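You operate a simulated robot arm through the tools that you are given. There is no shell and no other tool. Be economical: measure what you need, move in short steps, check, and stop when the job is done.

Carry out the task below with a simulated robot arm. There is one attempt and no reset: what you move stays moved.

Task
Brush and wipe the teal-banded plate, then shut brush and cloth in the small green drawer.
Fine: orange brush for the dust, teal cloth for the smear; the drawer of the small steel table; the plate stays. Where these are worked on the way, their far stop is far enough and under half their travel is too little: small green drawer.

Only the result counts: the job must be done as asked and must still hold three seconds after the hand-in. Knocking over, shifting, dropping, spilling or breaking anything else fails it. Flat cloth is picked up by pressing the open fingertips on it (5 to 10 N) and closing them slowly along it; thin cloth reads only 2 to 8 mm in the jaws.

Robot
A 7-joint arm with a two-finger gripper, on a carriage that runs on a rail from [-1202, 18] to [578, -9] (x, y) and turns from -2.321 to 3.473 rad about z. Base frame: it is fixed where the carriage stands at the start and does not move with it; the origin is on the floor, on the carriage's upright axis, x ahead of it, y to its left, z up; the surface under the hand at the start is at about z = 733. Units: mm, rad, N and s.
With the tool pointing down near the work surface it reaches from about 360 to 780 mm from the robot's upright axis, wherever it stands. Its first joint turns from -2.897 to 2.897 rad. Places, roughly: inside of the small green drawer [400, 500, 700]; small green drawer [400, 500, 700]; teal cloth (7x5x4 cm) [500, 500, 800]. Payload 2.45 kg.
The tool frame sits at the grasp point (the TCP): z along the fingers, y along the line on which they close. The tips reach 23 mm beyond it. Largest opening 72 mm; the body of the gripper starts 40 mm behind the TCP.
Orientation is that of the tool frame in the base frame, as a unit quaternion [x, y, z, w]. With the fingers straight down and closing along the base's y, the tool's x points along the base's -x, its y along +y and its z along -z.

Tools
- The arm moves only by the tool nudge_tool. Its argument "moves" is one flat list of numbers, 7 for each row, row after row: the shift along the base's x, y, z in mm, then the turn, a rotation vector about the base's x, y, z in rad, then the closure, from 0 (fully open) to 1 (shut). In form: [dx, dy, dz, rx, ry, rz, fingers, dx, dy, dz, rx, ry, rz, fingers, ...]. A call has 1 to 12 rows; each row is the pose to reach, as a shift and turn from the pose commanded when the call began. Each row takes 0.2 s and may step no farther than 50 mm and 0.15 rad from the row before; otherwise, or with a gripper value out of range, the whole call is refused. Where a pose cannot be reached the arm comes as near as it can. A force on the tool above 60 N (or 10 N above the force at the start of the call, whichever is more), or a blocked arm, ends the call early, and 0.2 s more pass. Each finger travels about 72 mm/s and halts on what it meets, pressing with about 30 N; the grip force reading is that of the motor and also rises with nothing between the fingers. The clock runs only during rows and for 0.2 s after the last one: add rows that repeat a pose to give the fingers time. It gives the time, the measured TCP pose, the force on the tool (base axes), the opening and the grip force at its end, in the units of the frame above (readings bear some noise), with the torque about the TCP (base axes, N m) and any sound that the robot's microphone picked up.
- Cameras (640 x 400 px; columns grow to the right, rows downward): "scene" is now at [-10.9, 210.8, 1454.2]; the picture's right is [0.39, -0.92, 0.00], its down [-0.74, -0.31, -0.59] and it looks along [0.54, 0.23, -0.81] (base axes); focal length 251 px, centre (320, 200). "wrist" rides on the gripper at [78, 17, -66] in the tool frame; the picture's right is [-0.22, 0.98, 0.00], its down [-0.56, -0.13, -0.82] and it looks along [-0.80, -0.18, 0.57] (tool axes); focal length 234 px, centre (320, 200). There is no depth. A picture from a camera that has moved, and an enlarged one, comes with that camera's place and axes in the base frame and with its lens. The place of the scene camera against the robot may be out by one fixed shift of up to 25 mm in any direction.
- capture(camera): a new picture of that camera. No time passes.
- raise_lower(by): slides the trunk up (or, below 0, down) by that many mm; the arm and the scene camera ride with it, the base frame stays. It gives what a move gives, with no picture.
- roll_base(legs): drives the robot by 1 to 6 legs, each [ahead, left, turn to the left] in mm, mm and rad, along the robot's own axes; the way and the turn of a leg run together, so that a leg with both is an arc; at most 1500 mm and 3.142 rad a leg. The arm and the cameras ride along, it lands a little off, and it stops where it bumps. It keeps to its track: a leg is cut to what the track allows. It gives what a move gives.
- aim_head(pan, tilt): turns the head with the scene camera to pan (to the left, within 2.705 rad either way) and tilt (down, from -0.506 to 1.204), counted from straight ahead of the robot. It gives what a move gives.
- close_up(camera, box): a new picture of the part [left, top, right, bottom] of that camera's present view, enlarged. No time passes.
- hand_in(): hands the job in; it is judged then, once.

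Work in short steps. Places have to be worked out from the pictures, the camera data and where the tool is seen: move nearer, look again, correct. Check each grasp and each placing, and mend what went wrong. You have 120 turns and 90 pictures in all, those below and enlarged ones among them. Open the gripper and draw the arm clear of the work before you hand the job in, unless the task says otherwise; then end with one line.

The tools are called after "Call:" as a command line: name --argument value ..., lists and objects as JSON in quotes. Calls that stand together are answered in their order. nudge_tool: Moves the arm, as the interface text tells. Its arguments: {"type":"object","properties":{"moves":{"type":"array"}},"required":["moves"]} The other tools are called the same way: raise_lower (by) slides the trunk up or down; roll_base (legs) drives the base; aim_head (pan, tilt) turns the head that bears the scene camera; capture (camera) takes a picture; close_up (camera, box) takes an enlarged picture of a part of a camera's view; hand_in () hands the job in.

At the start:

```text
clock: 0.0
tool_pos: [346.3, 423.6, 1044.1]
orientation: [0.0, 1.0, 0.0, 0.001]
force: [0.8, 0.0, 0.9]
wrist_torque: [0.02, 0.0, 0.01]
width: 72.1
gripper_force: 0.0
trunk travel left (down, up): [-475.0, 115.0]
robot x, y, heading: [0.4, 0.8, 0.0]
head pan, tilt: [0.401, 0.939]
```

scene: 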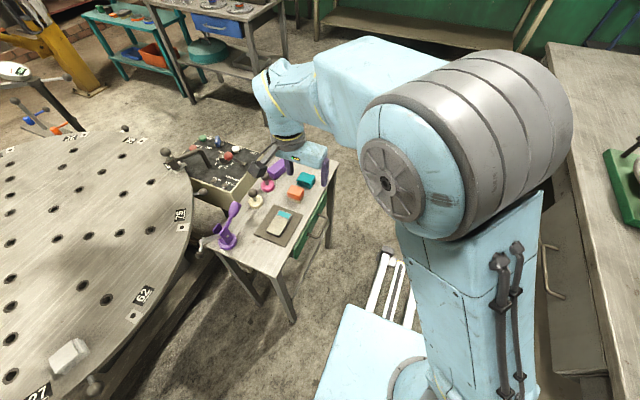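
wrist: 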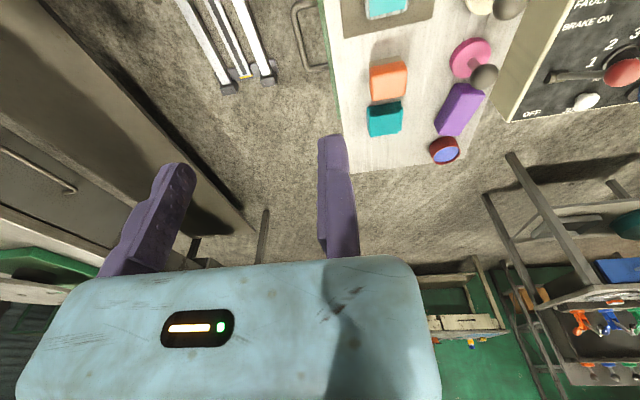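

I see a small steel table with brush, cloth and plate on it. I'll enlarge both views to study it.

Call:
close_up --camera "scene" --box '[190, 130, 350, 270]'

Call:
close_up --camera "wrist" --box '[280, 0, 560, 175]'

```text
2.86 times, centred on (270, 200) of scene
camera zoom: at [-10.9, 210.8, 1454.2], right [0.39, -0.92, 0.0], down [-0.74, -0.31, -0.59], along [0.54, 0.23, -0.81], focal length 717 px, centre (463, 200)
```

zoom: 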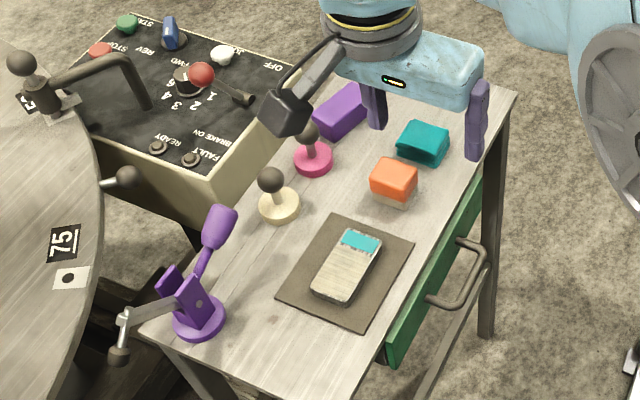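

```text
2.29 times, centred on (420, 88) of wrist
camera zoom: at [267.3, 441.4, 1109.0], right [0.22, 0.98, 0.0], down [0.56, -0.13, 0.82], along [0.8, -0.18, -0.57], focal length 535 px, centre (91, 457)
```

zoom: 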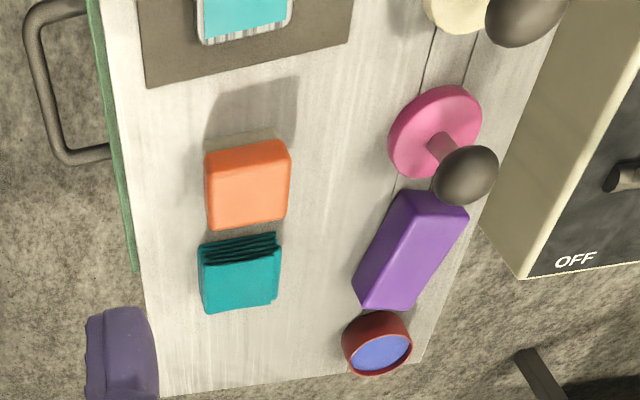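

I'll tilt the hand so the wrist camera looks down on the plate, from closer.

Call:
nudge_tool --moves '[0, 10, -20, 0, 0.14, 0, 0, 0, 20, -40, 0, 0.28, 0, 0, -10, 40, -60, 0, 0.42, 0, 0, -20, 60, -80, 0, 0.56, 0, 0, -25, 70, -100, 0, 0.65, 0, 0]'

Call:
capture --camera "wrist"

```text
clock: 1.2
tool_pos: [320.8, 494.3, 943.1]
orientation: [0.0, 0.947, -0.001, -0.32]
force: [-0.4, -0.4, 0.3]
wrist_torque: [0.02, -0.02, 0.01]
width: 72.1
gripper_force: 0.0
trunk travel left (down, up): [-475.0, 115.0]
robot x, y, heading: [-0.4, 1.6, 0.002]
head pan, tilt: [0.401, 0.939]
```

```text
85 pictures are left
camera wrist: at [298.2, 510.3, 1042.3], right [0.17, 0.98, -0.13], down [0.94, -0.13, 0.31], along [0.29, -0.18, -0.94], focal length 234 px, centre (320, 200)
```

wrist: 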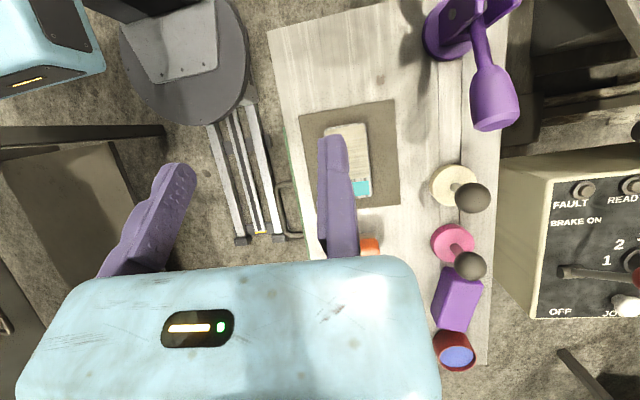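

The left finger hides the plate; I'll shift the hand in -y and lower for a clear view.

Call:
nudge_tool --moves '[-10, -40, -25, 0, 0, 0, 0, -20, -75, -50, 0, 0, 0, 0, -20, -75, -90, 0, 0, 0, 0]'

Call:
capture --camera "wrist"

Call:
close_up --camera "wrist" --box '[340, 50, 500, 200]'

```text
clock: 2.0
tool_pos: [302.5, 421.3, 850.8]
orientation: [0.0, 0.948, 0.0, -0.319]
force: [0.2, -1.0, -0.1]
wrist_torque: [0.04, 0.04, -0.03]
width: 72.0
gripper_force: 0.1
trunk travel left (down, up): [-475.0, 115.0]
robot x, y, heading: [1.6, 1.7, 0.003]
head pan, tilt: [0.401, 0.939]
```

```text
84 pictures are left
camera wrist: at [280.1, 437.7, 951.1], right [0.17, 0.98, -0.13], down [0.94, -0.13, 0.31], along [0.29, -0.18, -0.94], focal length 234 px, centre (320, 200)
```

wrist: 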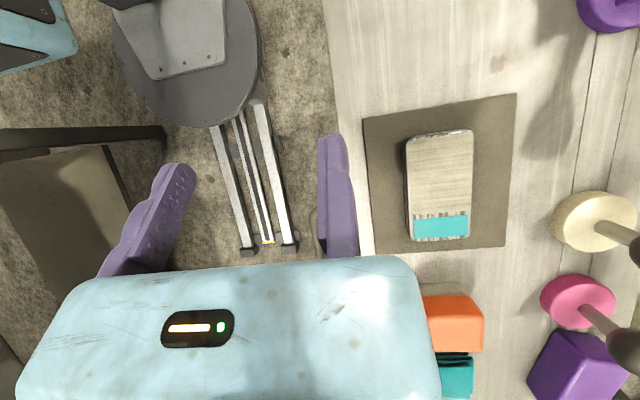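

```text
2.67 times, centred on (420, 125) of wrist
camera zoom: at [280.1, 437.7, 951.1], right [0.17, 0.98, -0.13], down [0.94, -0.13, 0.31], along [0.29, -0.18, -0.94], focal length 624 px, centre (53, 400)
```

zoom: 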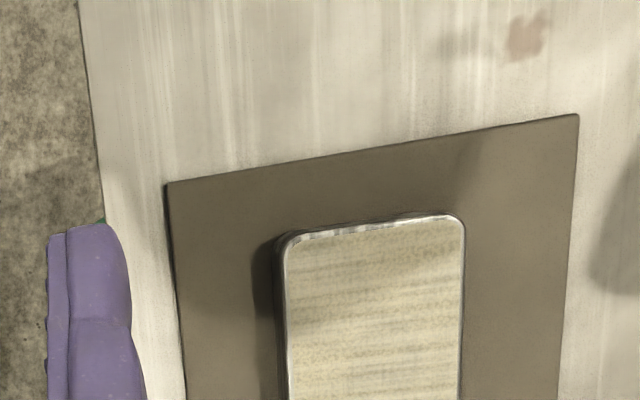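

Call:
close_up --camera "wrist" --box '[390, 120, 490, 250]'

```text
3.08 times, centred on (440, 185) of wrist
camera zoom: at [280.1, 437.7, 951.1], right [0.17, 0.98, -0.13], down [0.94, -0.13, 0.31], along [0.29, -0.18, -0.94], focal length 720 px, centre (-49, 246)
```

zoom: 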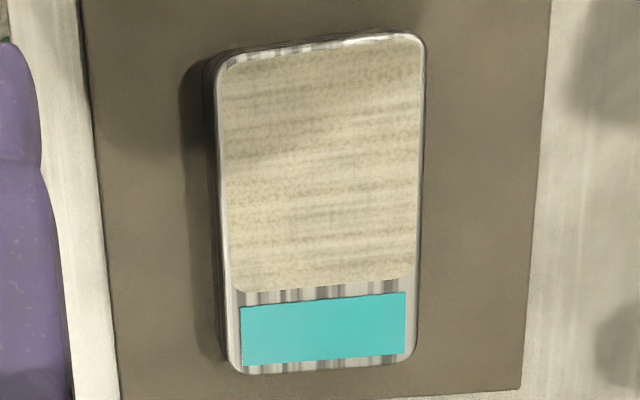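

The plate's dust field and band are clear (plate x≈302–397, y≈478–529). Now I look at the drawer handle.

Call:
close_up --camera "scene" --box '[270, 180, 340, 250]'

Call:
close_up --camera "scene" --box '[180, 120, 400, 340]'

```text
5.71 times, centred on (305, 215) of scene
camera zoom: at [-11.1, 210.2, 1454.4], right [0.39, -0.92, 0.0], down [-0.74, -0.31, -0.59], along [0.54, 0.23, -0.81], focal length 1434 px, centre (406, 114)
```

zoom: 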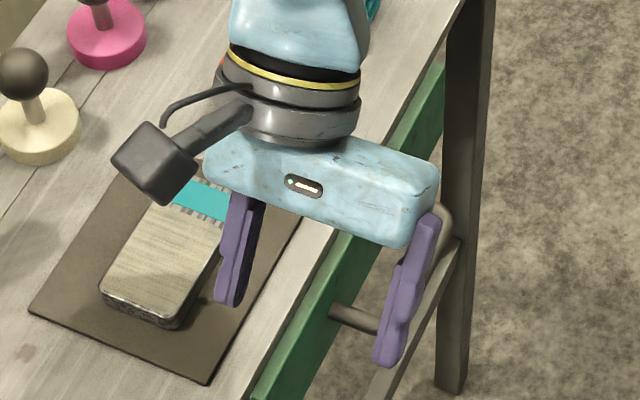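

```text
1.82 times, centred on (290, 230) of scene
camera zoom: at [-11.1, 210.2, 1454.4], right [0.39, -0.92, 0.0], down [-0.74, -0.31, -0.59], along [0.54, 0.23, -0.81], focal length 456 px, centre (374, 146)
```

zoom: 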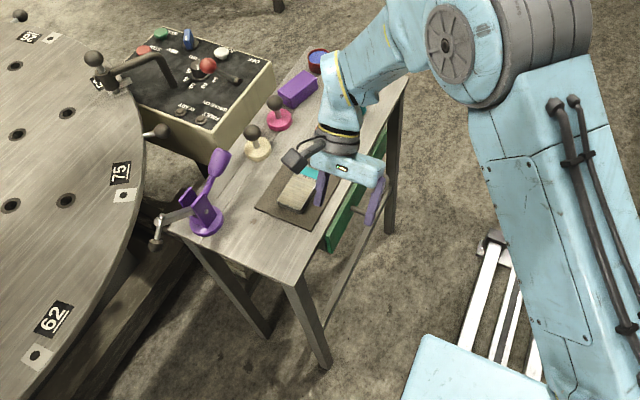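

I'll move the hand over the aisle side to look down at the handle.

Call:
nudge_tool --moves '[10, -40, 20, 0, 0, 0, 0, 20, -80, 40, 0, 0, 0, 0, 30, -110, 50, 0, 0, 0, 0]'

Call:
capture --camera "wrist"

Call:
close_up --camera "scene" --box '[230, 160, 350, 270]'

```text
clock: 2.8
tool_pos: [332.0, 309.1, 905.4]
orientation: [0.0, 0.948, 0.0, -0.319]
force: [-0.3, -0.3, 0.0]
wrist_torque: [0.01, -0.03, -0.02]
width: 72.1
gripper_force: 0.1
trunk travel left (down, up): [-475.0, 115.0]
robot x, y, heading: [2.3, 1.8, 0.001]
head pan, tilt: [0.401, 0.939]
```

```text
79 pictures are left
camera wrist: at [308.7, 325.1, 1005.1], right [0.17, 0.98, -0.13], down [0.94, -0.12, 0.31], along [0.29, -0.18, -0.94], focal length 234 px, centre (320, 200)
```

wrist: 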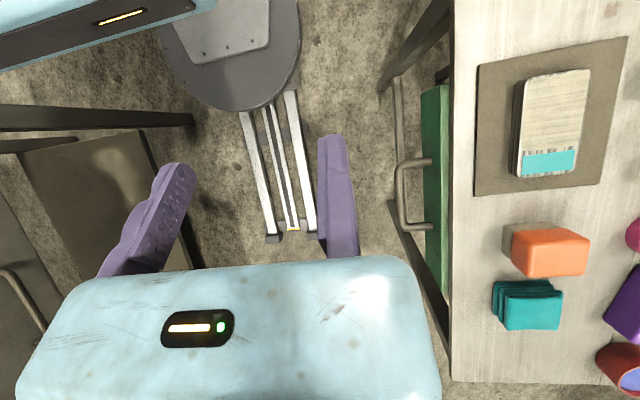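

```text
3.64 times, centred on (290, 215) of scene
camera zoom: at [-11.1, 211.0, 1454.2], right [0.39, -0.92, 0.0], down [-0.74, -0.31, -0.59], along [0.54, 0.23, -0.81], focal length 913 px, centre (429, 146)
```

zoom: 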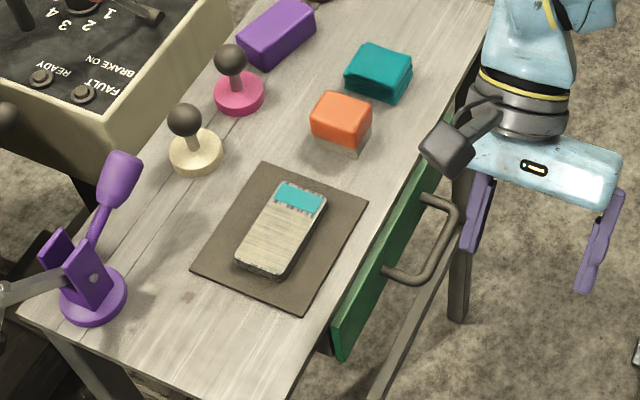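

Handle bar looks at x≈376–453, y≈380; its height needs a second angle. I'll level the hand and look from the near side, lower.

Call:
nudge_tool --moves '[-20, 5, -20, 0, -0.14, 0, 0, -40, 10, -40, 0, -0.28, 0, 0, -60, 10, -60, 0, -0.42, 0, 0, -80, 10, -80, 0, -0.56, 0, 0, -90, 10, -90, 0, -0.65, 0, 0]'

Call:
capture --camera "wrist"

```text
clock: 4.0
tool_pos: [241.1, 319.2, 813.4]
orientation: [0.002, 1.0, 0.001, 0.001]
force: [0.6, 0.4, 0.1]
wrist_torque: [0.02, 0.01, 0.0]
width: 71.8
gripper_force: 0.0
trunk travel left (down, up): [-475.0, 115.0]
robot x, y, heading: [-0.4, -0.1, 0.004]
head pan, tilt: [0.401, 0.939]
```

```text
77 pictures are left
camera wrist: at [163.4, 335.6, 879.6], right [0.22, 0.98, 0.0], down [0.56, -0.13, 0.82], along [0.8, -0.18, -0.57], focal length 234 px, centre (320, 200)
```

wrist: 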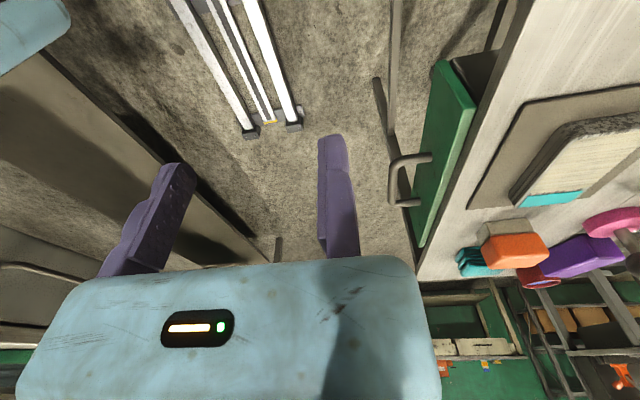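

Triangulated: bar z≈690, y≈378, x 376–452. I'll half-close the fingers and go above the bar.

Call:
nudge_tool --moves '[45, 15, -5, 0, 0, 0, 0.3, 90, 30, -10, 0, 0, 0, 0.44, 135, 45, -13, 0, 0, 0, 0.44, 173, 57, -20, 0, 0, 0, 0.44, 173, 57, -50, 0, 0, 0, 0.44]'

Call:
capture --camera "wrist"

Call:
close_up --camera "scene" --box '[250, 160, 370, 270]'

```text
clock: 5.2
tool_pos: [412.0, 376.9, 763.3]
orientation: [-0.001, 1.0, 0.0, 0.001]
force: [0.5, 0.2, -0.2]
wrist_torque: [-0.01, -0.04, -0.03]
width: 40.3
gripper_force: 0.0
trunk travel left (down, up): [-475.0, 115.0]
robot x, y, heading: [2.3, 1.4, 0.0]
head pan, tilt: [0.401, 0.939]
```

```text
76 pictures are left
camera wrist: at [334.2, 393.0, 829.4], right [0.22, 0.98, 0.0], down [0.56, -0.13, 0.82], along [0.8, -0.18, -0.57], focal length 234 px, centre (320, 200)
```

wrist: 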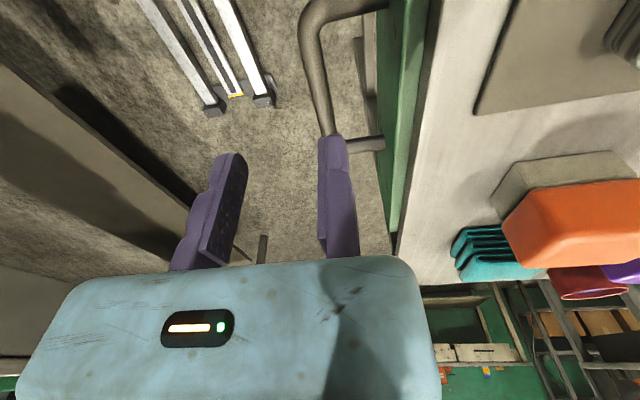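

```text
3.64 times, centred on (310, 215) of scene
camera zoom: at [-10.9, 210.6, 1454.3], right [0.39, -0.92, 0.0], down [-0.74, -0.31, -0.59], along [0.54, 0.23, -0.81], focal length 913 px, centre (356, 146)
```

zoom: 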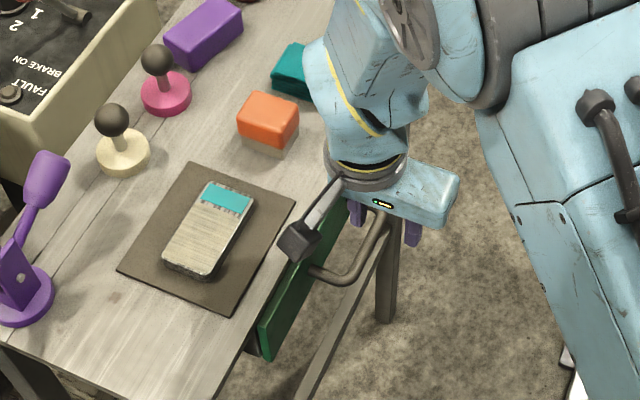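

The bar sits at y≈369–381, between the fingers. Lower onto it and close.

Call:
nudge_tool --moves '[1, -2, -30, 0, 0, 0, 0.44, 1, -2, -65, 0, 0, 0, 0.44, 1, -2, -65, 0, 0, 0, 0.7, 1, -2, -65, 0, 0, 0, 1, 1, -2, -65, 0, 0, 0, 1, 1, -2, -65, 0, 0, 0, 1]'

Call:
capture --camera "wrist"

```text
clock: 5.8
tool_pos: [414.9, 372.9, 719.4]
orientation: [0.004, 1.0, 0.001, 0.001]
force: [-2.5, -2.5, 13.6]
wrist_torque: [-0.03, 0.18, -0.14]
width: 40.3
gripper_force: 0.1
trunk travel left (down, up): [-475.0, 115.0]
robot x, y, heading: [2.7, -0.9, -0.001]
head pan, tilt: [0.401, 0.939]
stopped in row 2: the force on the tool passed its limit at 312 N (the readings are from after the stop); the commanded pose is now the measured one
```

```text
74 pictures are left
camera wrist: at [337.2, 390.7, 784.9], right [0.22, 0.97, 0.0], down [0.56, -0.13, 0.82], along [0.8, -0.18, -0.57], focal length 234 px, centre (320, 200)
```

wrist: 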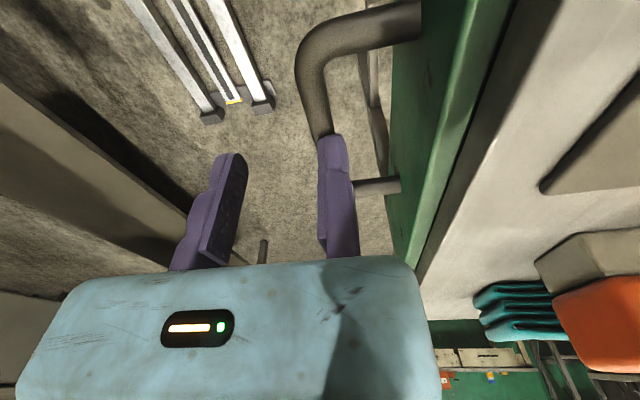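

The +y finger landed on the bar (top ≈696), so finger and camera disagree by about 20 mm in y. I'll back up and close the fingers to see where they meet in the image.

Call:
nudge_tool --moves '[-2, 0, 30, 0, 0, 0, 0.44, -2, 0, 44, 0, 0, 0, 0.8, -2, 0, 44, 0, 0, 0, 1, -2, 0, 44, 0, 0, 0, 1]'

Call:
capture --camera "wrist"

Call:
close_up --camera "scene" --box '[280, 180, 350, 230]'

```text
clock: 6.8
tool_pos: [413.4, 373.8, 760.8]
orientation: [0.001, 1.0, 0.0, -0.001]
force: [0.0, -0.5, -0.1]
wrist_torque: [0.0, 0.02, 0.02]
width: 0.1
gripper_force: 28.0
trunk travel left (down, up): [-475.0, 115.0]
robot x, y, heading: [-0.3, -2.7, 0.0]
head pan, tilt: [0.401, 0.939]
```

```text
73 pictures are left
camera wrist: at [336.2, 391.2, 827.0], right [0.22, 0.98, 0.0], down [0.56, -0.13, 0.82], along [0.8, -0.18, -0.57], focal length 234 px, centre (320, 200)
```

wrist: 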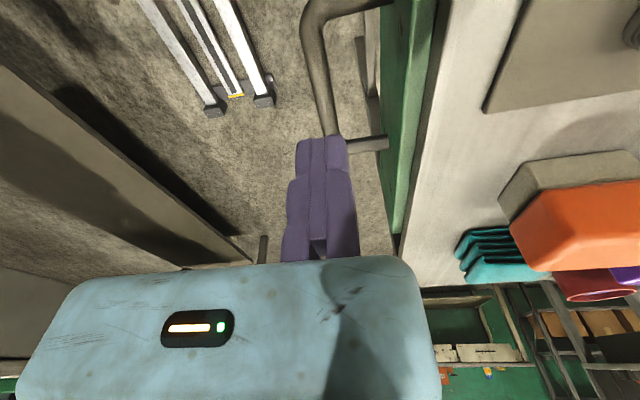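

```text
8.00 times, centred on (315, 205) of scene
camera zoom: at [-10.8, 210.9, 1454.2], right [0.39, -0.92, 0.0], down [-0.74, -0.31, -0.59], along [0.54, 0.23, -0.81], focal length 2008 px, centre (360, 160)
```

zoom: 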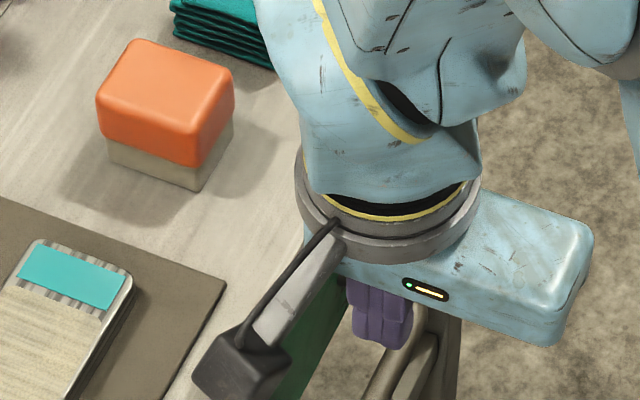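

Clear now: the +y finger is fixed with its pad at the TCP; only the -y finger moves. So I place TCP at y≈385 (fixed finger behind the bar), lower to z≈702 and close.

Call:
nudge_tool --moves '[1, 6, 0, 0, 0, 0, 0.6, 1, 12, 0, 0, 0, 0, 0.5, 1, 12, -20, 0, 0, 0, 0.5, 1, 12, -40, 0, 0, 0, 0.5, 1, 12, -59, 0, 0, 0, 0.5]'

Call:
capture --camera "wrist"

```text
clock: 8.0
tool_pos: [415.6, 387.5, 699.2]
orientation: [0.002, 1.0, 0.0, 0.001]
force: [0.0, -0.8, 0.9]
wrist_torque: [0.0, -0.01, -0.01]
width: 35.9
gripper_force: 0.1
trunk travel left (down, up): [-475.0, 115.0]
robot x, y, heading: [0.1, 0.4, -0.007]
head pan, tilt: [0.401, 0.939]
```

```text
71 pictures are left
camera wrist: at [337.0, 404.0, 765.8], right [0.22, 0.98, 0.0], down [0.56, -0.13, 0.82], along [0.8, -0.18, -0.57], focal length 234 px, centre (320, 200)
```

wrist: 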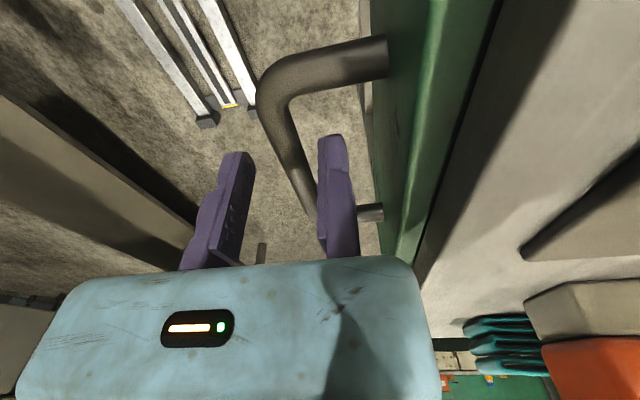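

The bar is between the fingers. Shift -4 mm in y and close on it.

Call:
nudge_tool --moves '[0, -4, 0, 0, 0, 0, 0.6, 0, -4, 0, 0, 0, 0, 0.8, 0, -4, 0, 0, 0, 0, 1, 0, -4, 0, 0, 0, 0, 1]'

```text
clock: 9.0
tool_pos: [416.2, 382.1, 700.5]
orientation: [0.001, 1.0, 0.001, 0.001]
force: [-0.2, -3.8, -0.4]
wrist_torque: [-0.05, -0.11, 0.35]
width: 11.6
gripper_force: 38.1
trunk travel left (down, up): [-475.0, 115.0]
robot x, y, heading: [2.0, -5.0, -0.003]
head pan, tilt: [0.401, 0.939]
```

Gripped (11.6 mm). Pull the drawer out in -y.

Call:
nudge_tool --moves '[0, -15, 0, 0, 0, 0, 1, 0, -30, 0, 0, 0, 0, 1, 0, -45, 0, 0, 0, 0, 1, 0, -60, 0, 0, 0, 0, 1, 0, -75, 0, 0, 0, 0, 1, 0, -90, 0, 0, 0, 0, 1, 0, -105, 0, 0, 0, 0, 1]'

Call:
capture --camera "wrist"

```text
clock: 10.6
tool_pos: [414.0, 275.4, 701.4]
orientation: [0.002, 1.0, -0.001, 0.0]
force: [2.9, -0.4, -16.5]
wrist_torque: [-0.01, 0.15, 0.25]
width: 11.7
gripper_force: 38.6
trunk travel left (down, up): [-475.0, 115.0]
robot x, y, heading: [2.4, -4.1, 0.004]
head pan, tilt: [0.401, 0.939]
```

```text
70 pictures are left
camera wrist: at [335.5, 292.7, 766.8], right [0.22, 0.98, 0.0], down [0.56, -0.13, 0.82], along [0.8, -0.18, -0.57], focal length 234 px, centre (320, 200)
```

wrist: 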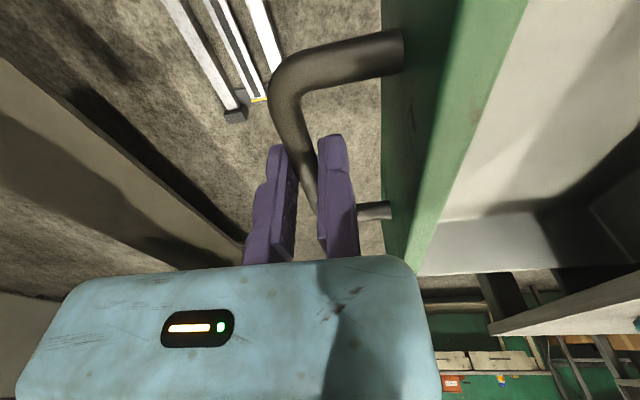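

The drawer follows. I keep pulling in shorter steps until the stop.

Call:
nudge_tool --moves '[0, -12, 0, 0, 0, 0, 1, 0, -24, 0, 0, 0, 0, 1, 0, -36, 0, 0, 0, 0, 1, 0, -48, 0, 0, 0, 0, 1, 0, -60, 0, 0, 0, 0, 1]'

Call:
close_up --camera "scene" --box '[200, 120, 400, 270]'

```text
clock: 11.4
tool_pos: [413.1, 252.5, 701.2]
orientation: [-0.004, 1.0, 0.006, 0.001]
force: [7.4, 13.1, -24.7]
wrist_torque: [0.32, -0.12, -0.44]
width: 11.7
gripper_force: 39.0
trunk travel left (down, up): [-475.0, 115.0]
robot x, y, heading: [2.2, -1.3, 0.004]
head pan, tilt: [0.401, 0.939]
stopped in row 4: the force on the tool passed its limit at 73 N (the readings are from after the stop); the commanded pose is now the measured one
```

```text
2.67 times, centred on (300, 195) of scene
camera zoom: at [-9.8, 212.9, 1453.8], right [0.39, -0.92, 0.0], down [-0.74, -0.32, -0.59], along [0.54, 0.23, -0.81], focal length 669 px, centre (373, 213)
```

zoom: 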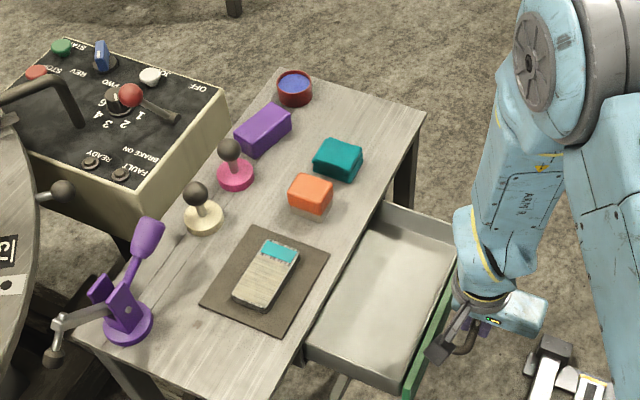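

Drawer is at its stop (~130 mm), interior empty. Release the bar and rise.

Call:
nudge_tool --moves '[0, 0, 0, 0, 0, 0, 0.6, 0, 0, 0, 0, 0, 0, 0.5, 0, 0, 30, 0, 0, 0, 0.5, 0, 0, 75, 0, 0, 0, 0.3, 0, 30, 120, 0, 0, 0, 0, 0, 60, 160, 0, 0, 0, 0]'

Call:
capture --camera "wrist"

```text
refused: row 5 steps farther than a row can; nothing moved
```

```text
68 pictures are left
camera wrist: at [334.7, 267.7, 767.2], right [0.21, 0.98, 0.01], down [0.56, -0.13, 0.82], along [0.8, -0.16, -0.57], focal length 234 px, centre (320, 200)
```

wrist: 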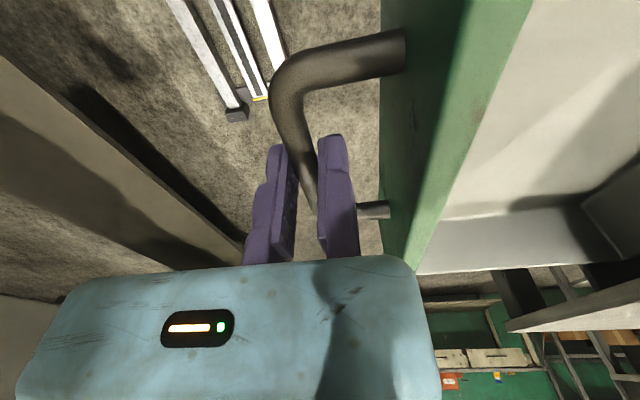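

Call:
nudge_tool --moves '[0, 0, 0, 0, 0, 0, 0.6, 0, 0, 0, 0, 0, 0, 0.5, 0, 0, 30, 0, 0, 0, 0.5, 0, 0, 70, 0, 0, 0, 0.3, 0, 30, 105, 0, 0, 0, 0, 0, 60, 140, 0, 0, 0, 0, 0, 90, 175, 0, 0, 0, 0, -20, 130, 190, 0, 0, 0, 0, -40, 170, 190, 0, 0, 0, 0, -40, 190, 190, 0, 0, 0, 0]'

Call:
capture --camera "wrist"

```text
clock: 13.6
tool_pos: [372.5, 440.6, 891.4]
orientation: [-0.004, 1.0, 0.006, 0.002]
force: [-0.9, 0.1, -0.1]
wrist_torque: [0.0, 0.02, -0.02]
width: 72.0
gripper_force: 0.1
trunk travel left (down, up): [-475.0, 115.0]
robot x, y, heading: [0.5, -0.4, 0.0]
head pan, tilt: [0.401, 0.939]
```

```text
67 pictures are left
camera wrist: at [293.3, 455.1, 956.9], right [0.21, 0.98, 0.01], down [0.56, -0.13, 0.82], along [0.8, -0.17, -0.57], focal length 234 px, centre (320, 200)
```

wrist: 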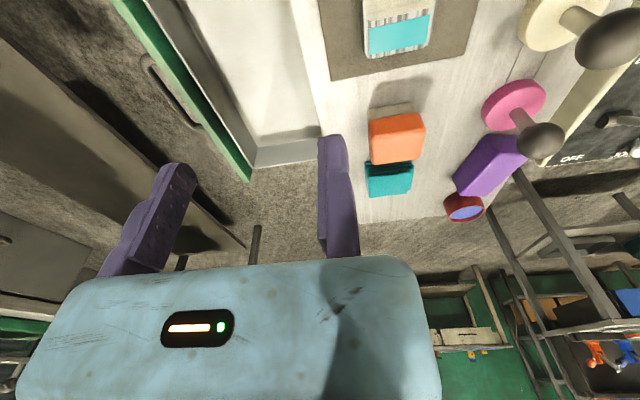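

I'll take a near-vertical view over the brush and cloth to fix their outlines.

Call:
nudge_tool --moves '[15, -5, 0, 0, 0.14, 0, 0, 30, -10, 0, 0, 0.28, 0, 0, 45, -10, 0, 0, 0.42, 0, 0, 60, -10, 0, 0, 0.56, 0, 0, 75, -10, 0, 0, 0.65, 0, 0]'

Call:
capture --camera "wrist"

Call:
close_up --camera "wrist" --box '[360, 60, 560, 260]'

```text
clock: 14.8
tool_pos: [448.0, 429.2, 893.0]
orientation: [-0.001, 0.948, 0.008, -0.319]
force: [0.7, 0.3, 1.0]
wrist_torque: [0.03, 0.02, 0.02]
width: 71.8
gripper_force: 0.0
trunk travel left (down, up): [-475.0, 115.0]
robot x, y, heading: [-1.3, 2.9, 0.004]
head pan, tilt: [0.401, 0.939]
```

```text
66 pictures are left
camera wrist: at [425.0, 444.1, 992.1], right [0.18, 0.98, -0.12], down [0.94, -0.13, 0.31], along [0.29, -0.16, -0.94], focal length 234 px, centre (320, 200)
```

wrist: 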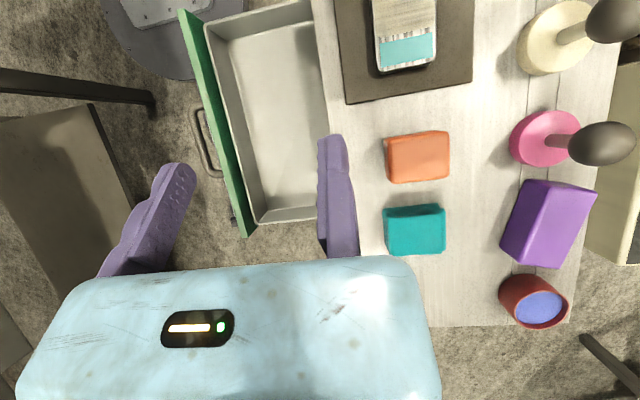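

```text
2.00 times, centred on (460, 160) of wrist
camera zoom: at [425.0, 444.1, 992.1], right [0.18, 0.98, -0.12], down [0.94, -0.13, 0.31], along [0.29, -0.16, -0.94], focal length 468 px, centre (40, 280)
```

zoom: 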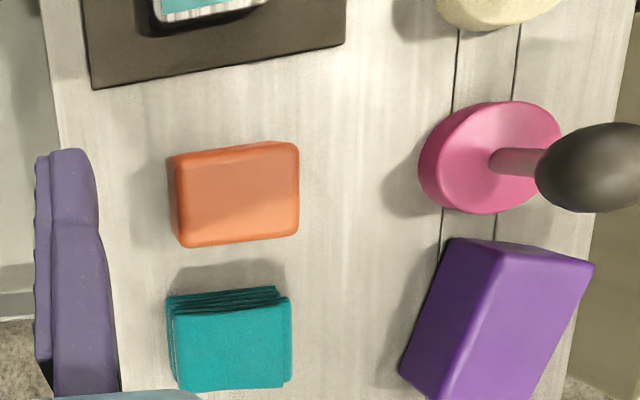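

Brush: x 445–484, y 475–522, top z≈785. Cloth stack: x≈518–563, y≈468–522. Level the hand and go above the brush with the fixed finger just beyond its +y side.

Call:
nudge_tool --moves '[5, 20, 10, 0, -0.14, 0, 0, 10, 40, 10, 0, -0.28, 0, 0, 15, 60, 10, 0, -0.42, 0, 0, 16, 80, 0, 0, -0.56, 0, 0, 16, 97, -20, 0, -0.65, 0, 0, 16, 97, -50, 0, -0.65, 0, 0]'

Call:
capture --camera "wrist"

```text
clock: 16.2
tool_pos: [464.9, 527.1, 843.4]
orientation: [-0.003, 1.0, 0.007, 0.003]
force: [-0.4, 0.1, -0.7]
wrist_torque: [-0.01, 0.02, 0.0]
width: 71.9
gripper_force: 0.1
trunk travel left (down, up): [-475.0, 115.0]
robot x, y, heading: [2.4, -1.1, 0.001]
head pan, tilt: [0.401, 0.939]
```

```text
64 pictures are left
camera wrist: at [385.4, 542.6, 908.2], right [0.21, 0.98, 0.01], down [0.56, -0.13, 0.82], along [0.8, -0.16, -0.57], focal length 234 px, centre (320, 200)
```

wrist: 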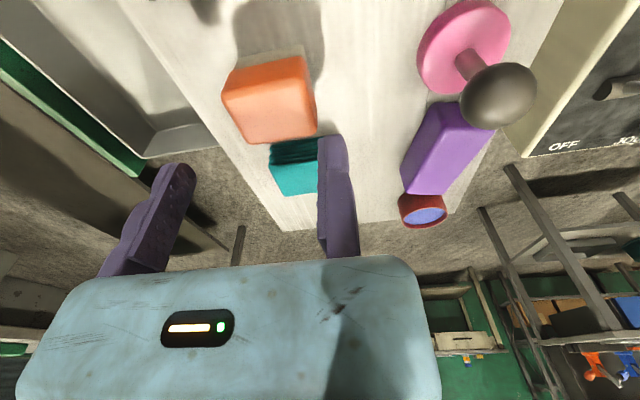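

Brush +y face at y≈522; I'll shift +3 mm and descend to z≈772 with the fingers straddling it.

Call:
nudge_tool --moves '[0, 3, -20, 0, 0, 0, 0, 0, 3, -40, 0, 0, 0, 0, 0, 3, -56, 0, 0, 0, 0, 0, 3, -71, 0, 0, 0, 0]'

Call:
capture --camera "wrist"

```text
clock: 17.2
tool_pos: [463.0, 531.8, 771.9]
orientation: [-0.004, 1.0, 0.007, 0.002]
force: [0.1, 0.7, -0.6]
wrist_torque: [-0.02, 0.03, 0.02]
width: 72.0
gripper_force: 0.0
trunk travel left (down, up): [-475.0, 115.0]
robot x, y, heading: [-0.5, 0.4, 0.001]
head pan, tilt: [0.401, 0.939]
```

```text
63 pictures are left
camera wrist: at [383.8, 546.4, 837.3], right [0.21, 0.98, 0.01], down [0.56, -0.13, 0.82], along [0.8, -0.16, -0.57], focal length 234 px, centre (320, 200)
```

wrist: 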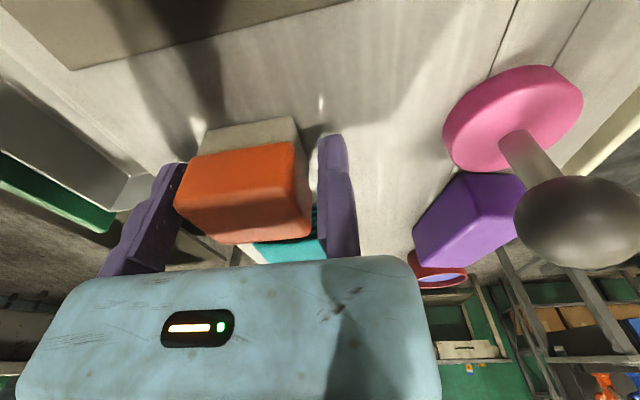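

Straddled well. Shift -5 mm in y and close.

Call:
nudge_tool --moves '[1, -6, 0, 0, 0, 0, 0.15, 1, -6, 0, 0, 0, 0, 0.35, 1, -6, 0, 0, 0, 0, 0.5, 1, -6, 0, 0, 0, 0, 0.5, 1, -6, 0, 0, 0, 0, 0.5]'

Call:
capture --camera "wrist"

```text
clock: 18.4
tool_pos: [464.6, 525.6, 771.2]
orientation: [-0.003, 1.0, 0.007, 0.002]
force: [1.1, 0.1, 0.4]
wrist_torque: [-0.06, -0.03, 0.01]
width: 48.9
gripper_force: 30.1
trunk travel left (down, up): [-475.0, 115.0]
robot x, y, heading: [2.5, 0.8, 0.003]
head pan, tilt: [0.401, 0.939]
```

```text
62 pictures are left
camera wrist: at [385.4, 540.5, 837.4], right [0.21, 0.98, 0.01], down [0.56, -0.13, 0.82], along [0.8, -0.16, -0.57], focal length 234 px, centre (320, 200)
```

wrist: 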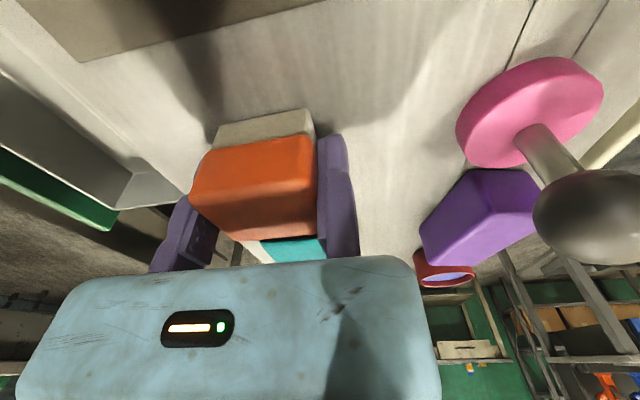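

Gripped (48.9 mm). Lift and carry it above the band-side end of the dust, then look.

Call:
nudge_tool --moves '[0, 0, 20, 0, 0, 0, 0.6, 0, 0, 45, 0, 0, 0, 0.6, -40, 1, 45, 0, 0, 0, 0.6, -80, 2, 45, 0, 0, 0, 0.6, -104, 2, 45, 0, 0, 0, 0.6, -104, 2, 30, 0, 0, 0, 0.6]'

Call:
capture --camera "wrist"

Call:
close_up --camera "scene" --box '[240, 160, 340, 240]'

```text
clock: 19.8
tool_pos: [360.3, 525.2, 802.9]
orientation: [-0.004, 1.0, 0.007, 0.003]
force: [0.8, -0.5, -0.9]
wrist_torque: [0.05, -0.01, 0.01]
width: 49.0
gripper_force: 30.2
trunk travel left (down, up): [-475.0, 115.0]
robot x, y, heading: [0.1, -1.4, 0.003]
head pan, tilt: [0.401, 0.939]
```

```text
61 pictures are left
camera wrist: at [280.6, 540.8, 868.6], right [0.21, 0.98, 0.01], down [0.56, -0.13, 0.82], along [0.8, -0.17, -0.57], focal length 234 px, centre (320, 200)
```

wrist: 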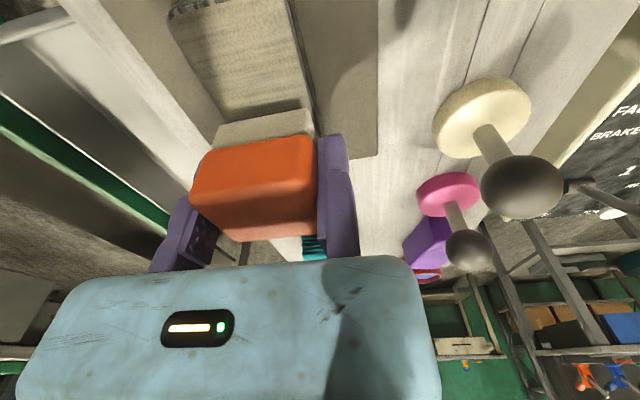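

```text
5.00 times, centred on (290, 200) of scene
camera zoom: at [-11.6, 210.6, 1454.3], right [0.39, -0.92, 0.0], down [-0.74, -0.32, -0.59], along [0.54, 0.23, -0.81], focal length 1255 px, centre (470, 200)
```

zoom: 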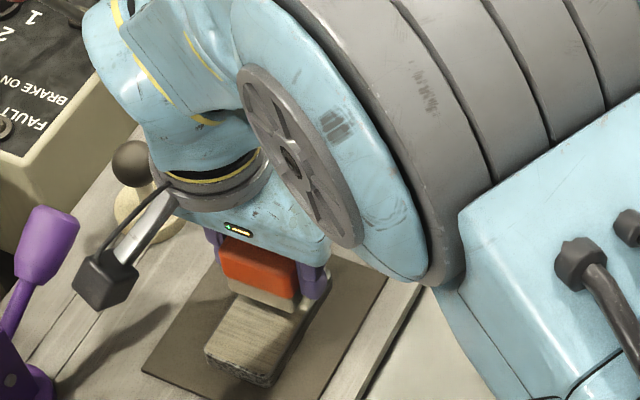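

Brush is aligned over the plate. Lower to just above the expected contact (TCP z≈785).

Call:
nudge_tool --moves '[0, 2, -8, 0, 0, 0, 0.6, 0, 2, -14, 0, 0, 0, 0.6, 0, 2, -16, 0, 0, 0, 0.6, 0, 2, -17, 0, 0, 0, 0.6, 0, 2, -18, 0, 0, 0, 0.6]'

Call:
close_up --camera "scene" --box '[260, 190, 320, 240]'

```text
clock: 21.0
tool_pos: [360.7, 528.3, 786.2]
orientation: [-0.003, 1.0, 0.008, 0.003]
force: [1.6, 2.0, 29.4]
wrist_torque: [-1.17, -0.07, -0.01]
width: 49.6
gripper_force: 29.7
trunk travel left (down, up): [-475.0, 115.0]
robot x, y, heading: [3.1, -0.6, 0.004]
head pan, tilt: [0.401, 0.939]
```

```text
8.00 times, centred on (290, 215) of scene
camera zoom: at [-12.5, 209.3, 1454.6], right [0.39, -0.92, 0.0], down [-0.74, -0.32, -0.59], along [0.54, 0.23, -0.81], focal length 2008 px, centre (560, 80)
```

zoom: 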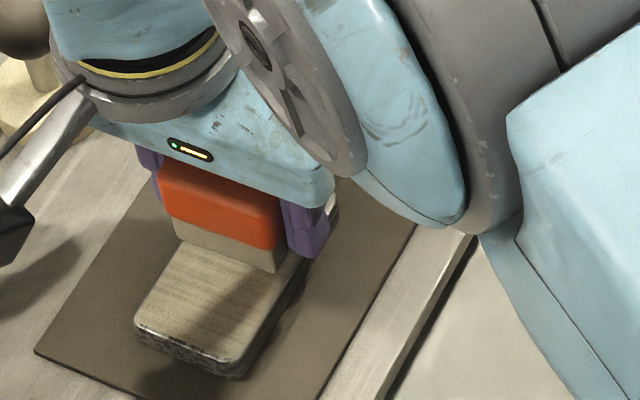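

Already in contact at 29 N; ease off for a light touch.

Call:
nudge_tool --moves '[0, 0, 1, 0, 0, 0, 0.6, 0, 0, 1.5, 0, 0, 0, 0.6]'

```text
clock: 21.6
tool_pos: [360.1, 528.2, 787.0]
orientation: [-0.002, 1.0, 0.007, 0.001]
force: [3.7, 5.9, 17.4]
wrist_torque: [-0.66, -0.18, 0.2]
width: 49.3
gripper_force: 29.5
trunk travel left (down, up): [-475.0, 115.0]
robot x, y, heading: [0.7, 3.9, 0.001]
head pan, tilt: [0.401, 0.939]
```

Call:
nudge_tool --moves '[0, 0, 1.4, 0, 0, 0, 0.6, -8, 0, 1.4, 0, 0, 0, 0.6, -16, 0, 1.4, 0, 0, 0, 0.6, -24, 0, 1.4, 0, 0, 0, 0.6, -32, 0, 1.4, 0, 0, 0, 0.6]'

Call:
close_up --camera "scene" --box '[250, 180, 330, 240]'

Call:
capture --camera "wrist"

```text
clock: 22.8
tool_pos: [327.9, 528.1, 786.1]
orientation: [-0.004, 1.0, 0.006, 0.001]
force: [-0.5, -0.6, 0.0]
wrist_torque: [0.0, -0.03, -0.04]
width: 49.1
gripper_force: 30.1
trunk travel left (down, up): [-475.0, 115.0]
robot x, y, heading: [0.3, -2.3, 0.001]
head pan, tilt: [0.401, 0.939]
```

```text
6.67 times, centred on (290, 210) of scene
camera zoom: at [-11.4, 210.9, 1454.1], right [0.39, -0.92, 0.0], down [-0.74, -0.32, -0.59], along [0.54, 0.23, -0.81], focal length 1673 px, centre (520, 133)
```

zoom: 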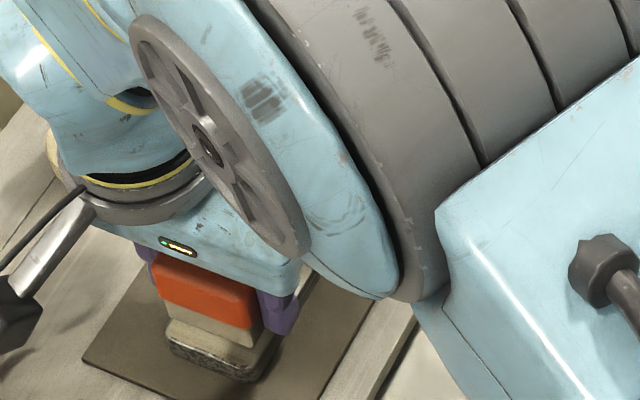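

```text
57 pictures are left
camera wrist: at [249.8, 543.1, 852.0], right [0.21, 0.98, 0.01], down [0.56, -0.13, 0.82], along [0.8, -0.17, -0.57], focal length 234 px, centre (320, 200)
```

wrist: 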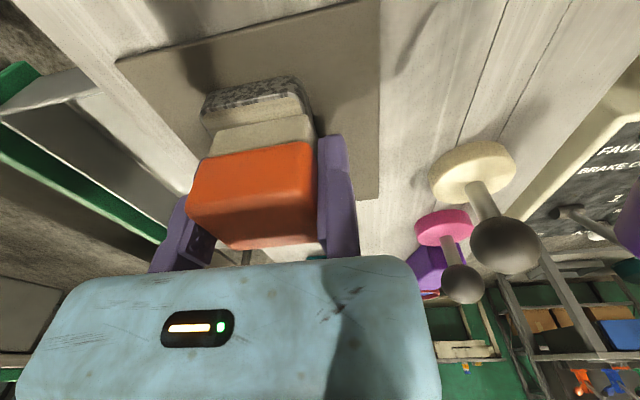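

No plate movement, force near zero now; lower slightly and continue the sweep, then back.

Call:
nudge_tool --moves '[0, 0, -0.6, 0, 0, 0, 0.6, 0, 0, -1.2, 0, 0, 0, 0.6]'

```text
clock: 23.4
tool_pos: [329.4, 527.4, 787.7]
orientation: [-0.004, 1.0, 0.006, 0.001]
force: [0.5, -0.5, -0.3]
wrist_torque: [-0.02, -0.02, -0.01]
width: 49.0
gripper_force: 30.0
trunk travel left (down, up): [-475.0, 115.0]
robot x, y, heading: [-0.6, 2.7, 0.001]
head pan, tilt: [0.401, 0.939]
```

Call:
nudge_tool --moves '[0, 0, -0.8, 0, 0, 0, 0.6, 0, 0, -1.5, 0, 0, 0, 0.6]'

```text
clock: 24.0
tool_pos: [328.5, 528.4, 786.3]
orientation: [-0.004, 1.0, 0.008, 0.002]
force: [0.9, -3.4, 13.6]
wrist_torque: [-0.72, -0.06, 0.03]
width: 49.1
gripper_force: 30.6
trunk travel left (down, up): [-475.0, 115.0]
robot x, y, heading: [-0.8, -2.1, 0.005]
head pan, tilt: [0.401, 0.939]
```

Contact ~13 N. Sweep with slightly less: to x≈308, back to 366, and again to 308.

Call:
nudge_tool --moves '[0, 0, 0.5, 0, 0, 0, 0.6, -10, 0, 0.5, 0, 0, 0, 0.6, -20, 0, 0.5, 0, 0, 0, 0.6, -10, 0, 0.5, 0, 0, 0, 0.6, 0, 0, 0.5, 0, 0, 0, 0.6, 10, 0, 0.5, 0, 0, 0, 0.6, 20, 0, 0.5, 0, 0, 0, 0.6, 30, 0, 0.5, 0, 0, 0, 0.6, 38, 0, 0.5, 0, 0, 0, 0.6]'

Call:
capture --camera "wrist"

```text
clock: 26.0
tool_pos: [367.6, 527.2, 786.6]
orientation: [-0.003, 1.0, 0.008, 0.002]
force: [-5.2, 0.4, 22.5]
wrist_torque: [-1.02, 0.12, -0.27]
width: 49.0
gripper_force: 30.3
trunk travel left (down, up): [-475.0, 115.0]
robot x, y, heading: [1.0, 2.3, 0.004]
head pan, tilt: [0.401, 0.939]
```

```text
56 pictures are left
camera wrist: at [288.1, 542.7, 851.3], right [0.21, 0.98, 0.02], down [0.56, -0.13, 0.82], along [0.8, -0.16, -0.57], focal length 234 px, centre (320, 200)
```

wrist: 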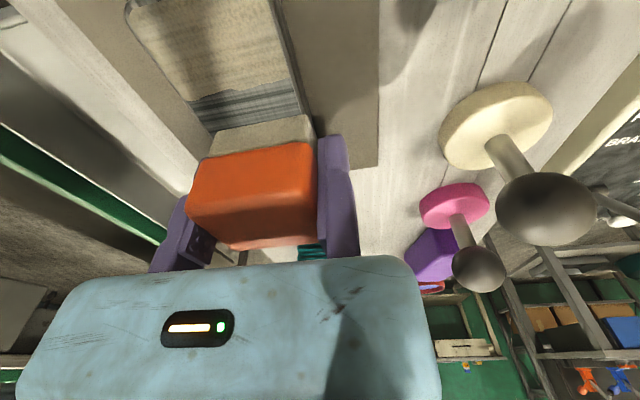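

A strip is cleaned already; the low-x part needs firmer contact. Sweep back with a slight downward slope.

Call:
nudge_tool --moves '[-8, 0, 0.2, 0, 0, 0, 0.6, -18, 0, 0, 0, 0, 0, 0.6, -28, 0, -0.2, 0, 0, 0, 0.6, -36, 0, -0.5, 0, 0, 0, 0.6, -44, 0, -0.7, 0, 0, 0, 0.6, -52, 0, -0.9, 0, 0, 0, 0.6, -60, 0, -1.1, 0, 0, 0, 0.6]'

Call:
capture --camera "wrist"

```text
clock: 27.6
tool_pos: [305.6, 528.4, 785.3]
orientation: [-0.004, 1.0, 0.008, 0.001]
force: [5.8, -1.4, 21.7]
wrist_torque: [-1.03, -0.26, 0.26]
width: 49.3
gripper_force: 29.5
trunk travel left (down, up): [-475.0, 115.0]
robot x, y, heading: [2.5, -1.7, 0.002]
head pan, tilt: [0.401, 0.939]
```

```text
55 pictures are left
camera wrist: at [227.5, 543.3, 851.1], right [0.21, 0.98, 0.02], down [0.56, -0.13, 0.82], along [0.8, -0.16, -0.57], focal length 234 px, centre (320, 200)
```

wrist: 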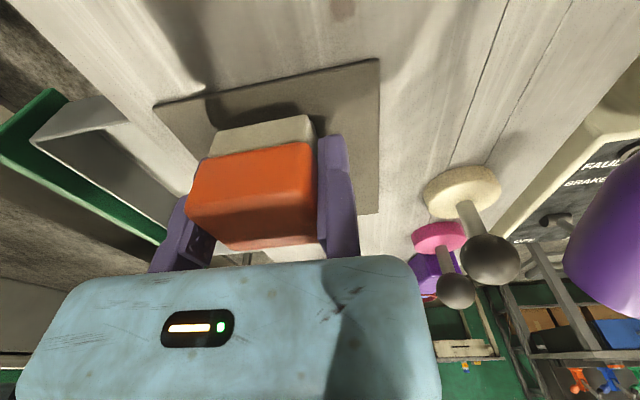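

Sweep back toward +x with y −2, then forward again with y +2, same slope.

Call:
nudge_tool --moves '[6, -3, 0.2, 0, 0, 0, 0.6, 16, -3, 0.4, 0, 0, 0, 0.6, 26, -3, 0.7, 0, 0, 0, 0.6, 36, -3, 0.9, 0, 0, 0, 0.6, 46, -3, 1.2, 0, 0, 0, 0.6, 56, -3, 1.5, 0, 0, 0, 0.6, 63, -3, 1.7, 0, 0, 0, 0.6]'

Call:
capture --camera "wrist"

```text
clock: 29.2
tool_pos: [370.4, 524.0, 783.8]
orientation: [-0.004, 1.0, 0.006, 0.001]
force: [-1.0, -1.0, 8.4]
wrist_torque: [-0.38, -0.03, -0.07]
width: 49.0
gripper_force: 30.0
trunk travel left (down, up): [-475.0, 115.0]
robot x, y, heading: [-0.7, 1.8, 0.003]
head pan, tilt: [0.401, 0.939]
```

```text
54 pictures are left
camera wrist: at [291.2, 539.6, 850.2], right [0.21, 0.98, 0.01], down [0.56, -0.13, 0.82], along [0.8, -0.17, -0.57], focal length 234 px, centre (320, 200)
```

wrist: 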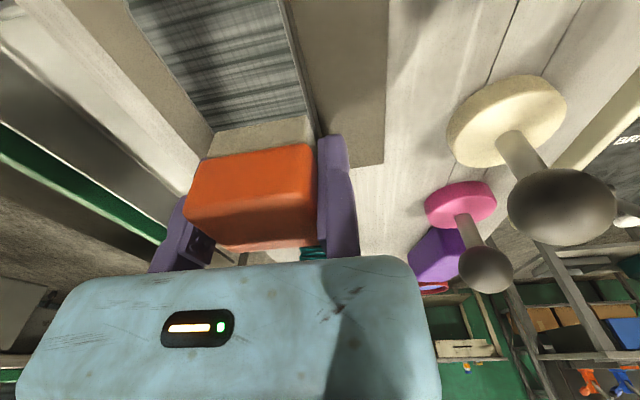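

Dust largely gone. One more pass to −x at y +5, ending past the low-x edge, then lift.

Call:
nudge_tool --moves '[-2, 5, -0.3, 0, 0, 0, 0.6, -12, 6, -0.5, 0, 0, 0, 0.6, -22, 6, -0.7, 0, 0, 0, 0.6, -32, 6, -1.0, 0, 0, 0, 0.6, -42, 6, -1.3, 0, 0, 0, 0.6, -52, 6, -1.6, 0, 0, 0, 0.6, -63, 6, -1.9, 0, 0, 0, 0.6, -63, 6, 10, 0, 0, 0, 0.6, -63, 0, 40, 0, 0, 0, 0.6]'

Call:
capture --camera "wrist"

```text
clock: 31.2
tool_pos: [305.2, 525.0, 825.4]
orientation: [-0.003, 1.0, 0.006, 0.0]
force: [0.5, 0.5, -1.4]
wrist_torque: [0.02, 0.02, 0.01]
width: 49.0
gripper_force: 30.3
trunk travel left (down, up): [-475.0, 115.0]
robot x, y, heading: [-0.7, -0.6, 0.004]
head pan, tilt: [0.401, 0.939]
```

```text
53 pictures are left
camera wrist: at [226.8, 539.8, 890.8], right [0.21, 0.98, 0.01], down [0.56, -0.13, 0.82], along [0.8, -0.17, -0.57], focal length 234 px, centre (320, 200)
```

wrist: 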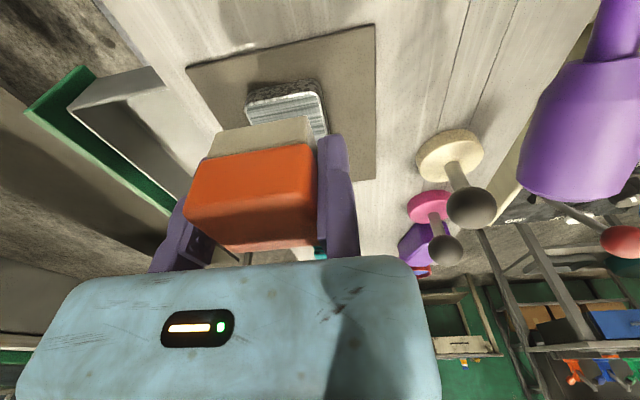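

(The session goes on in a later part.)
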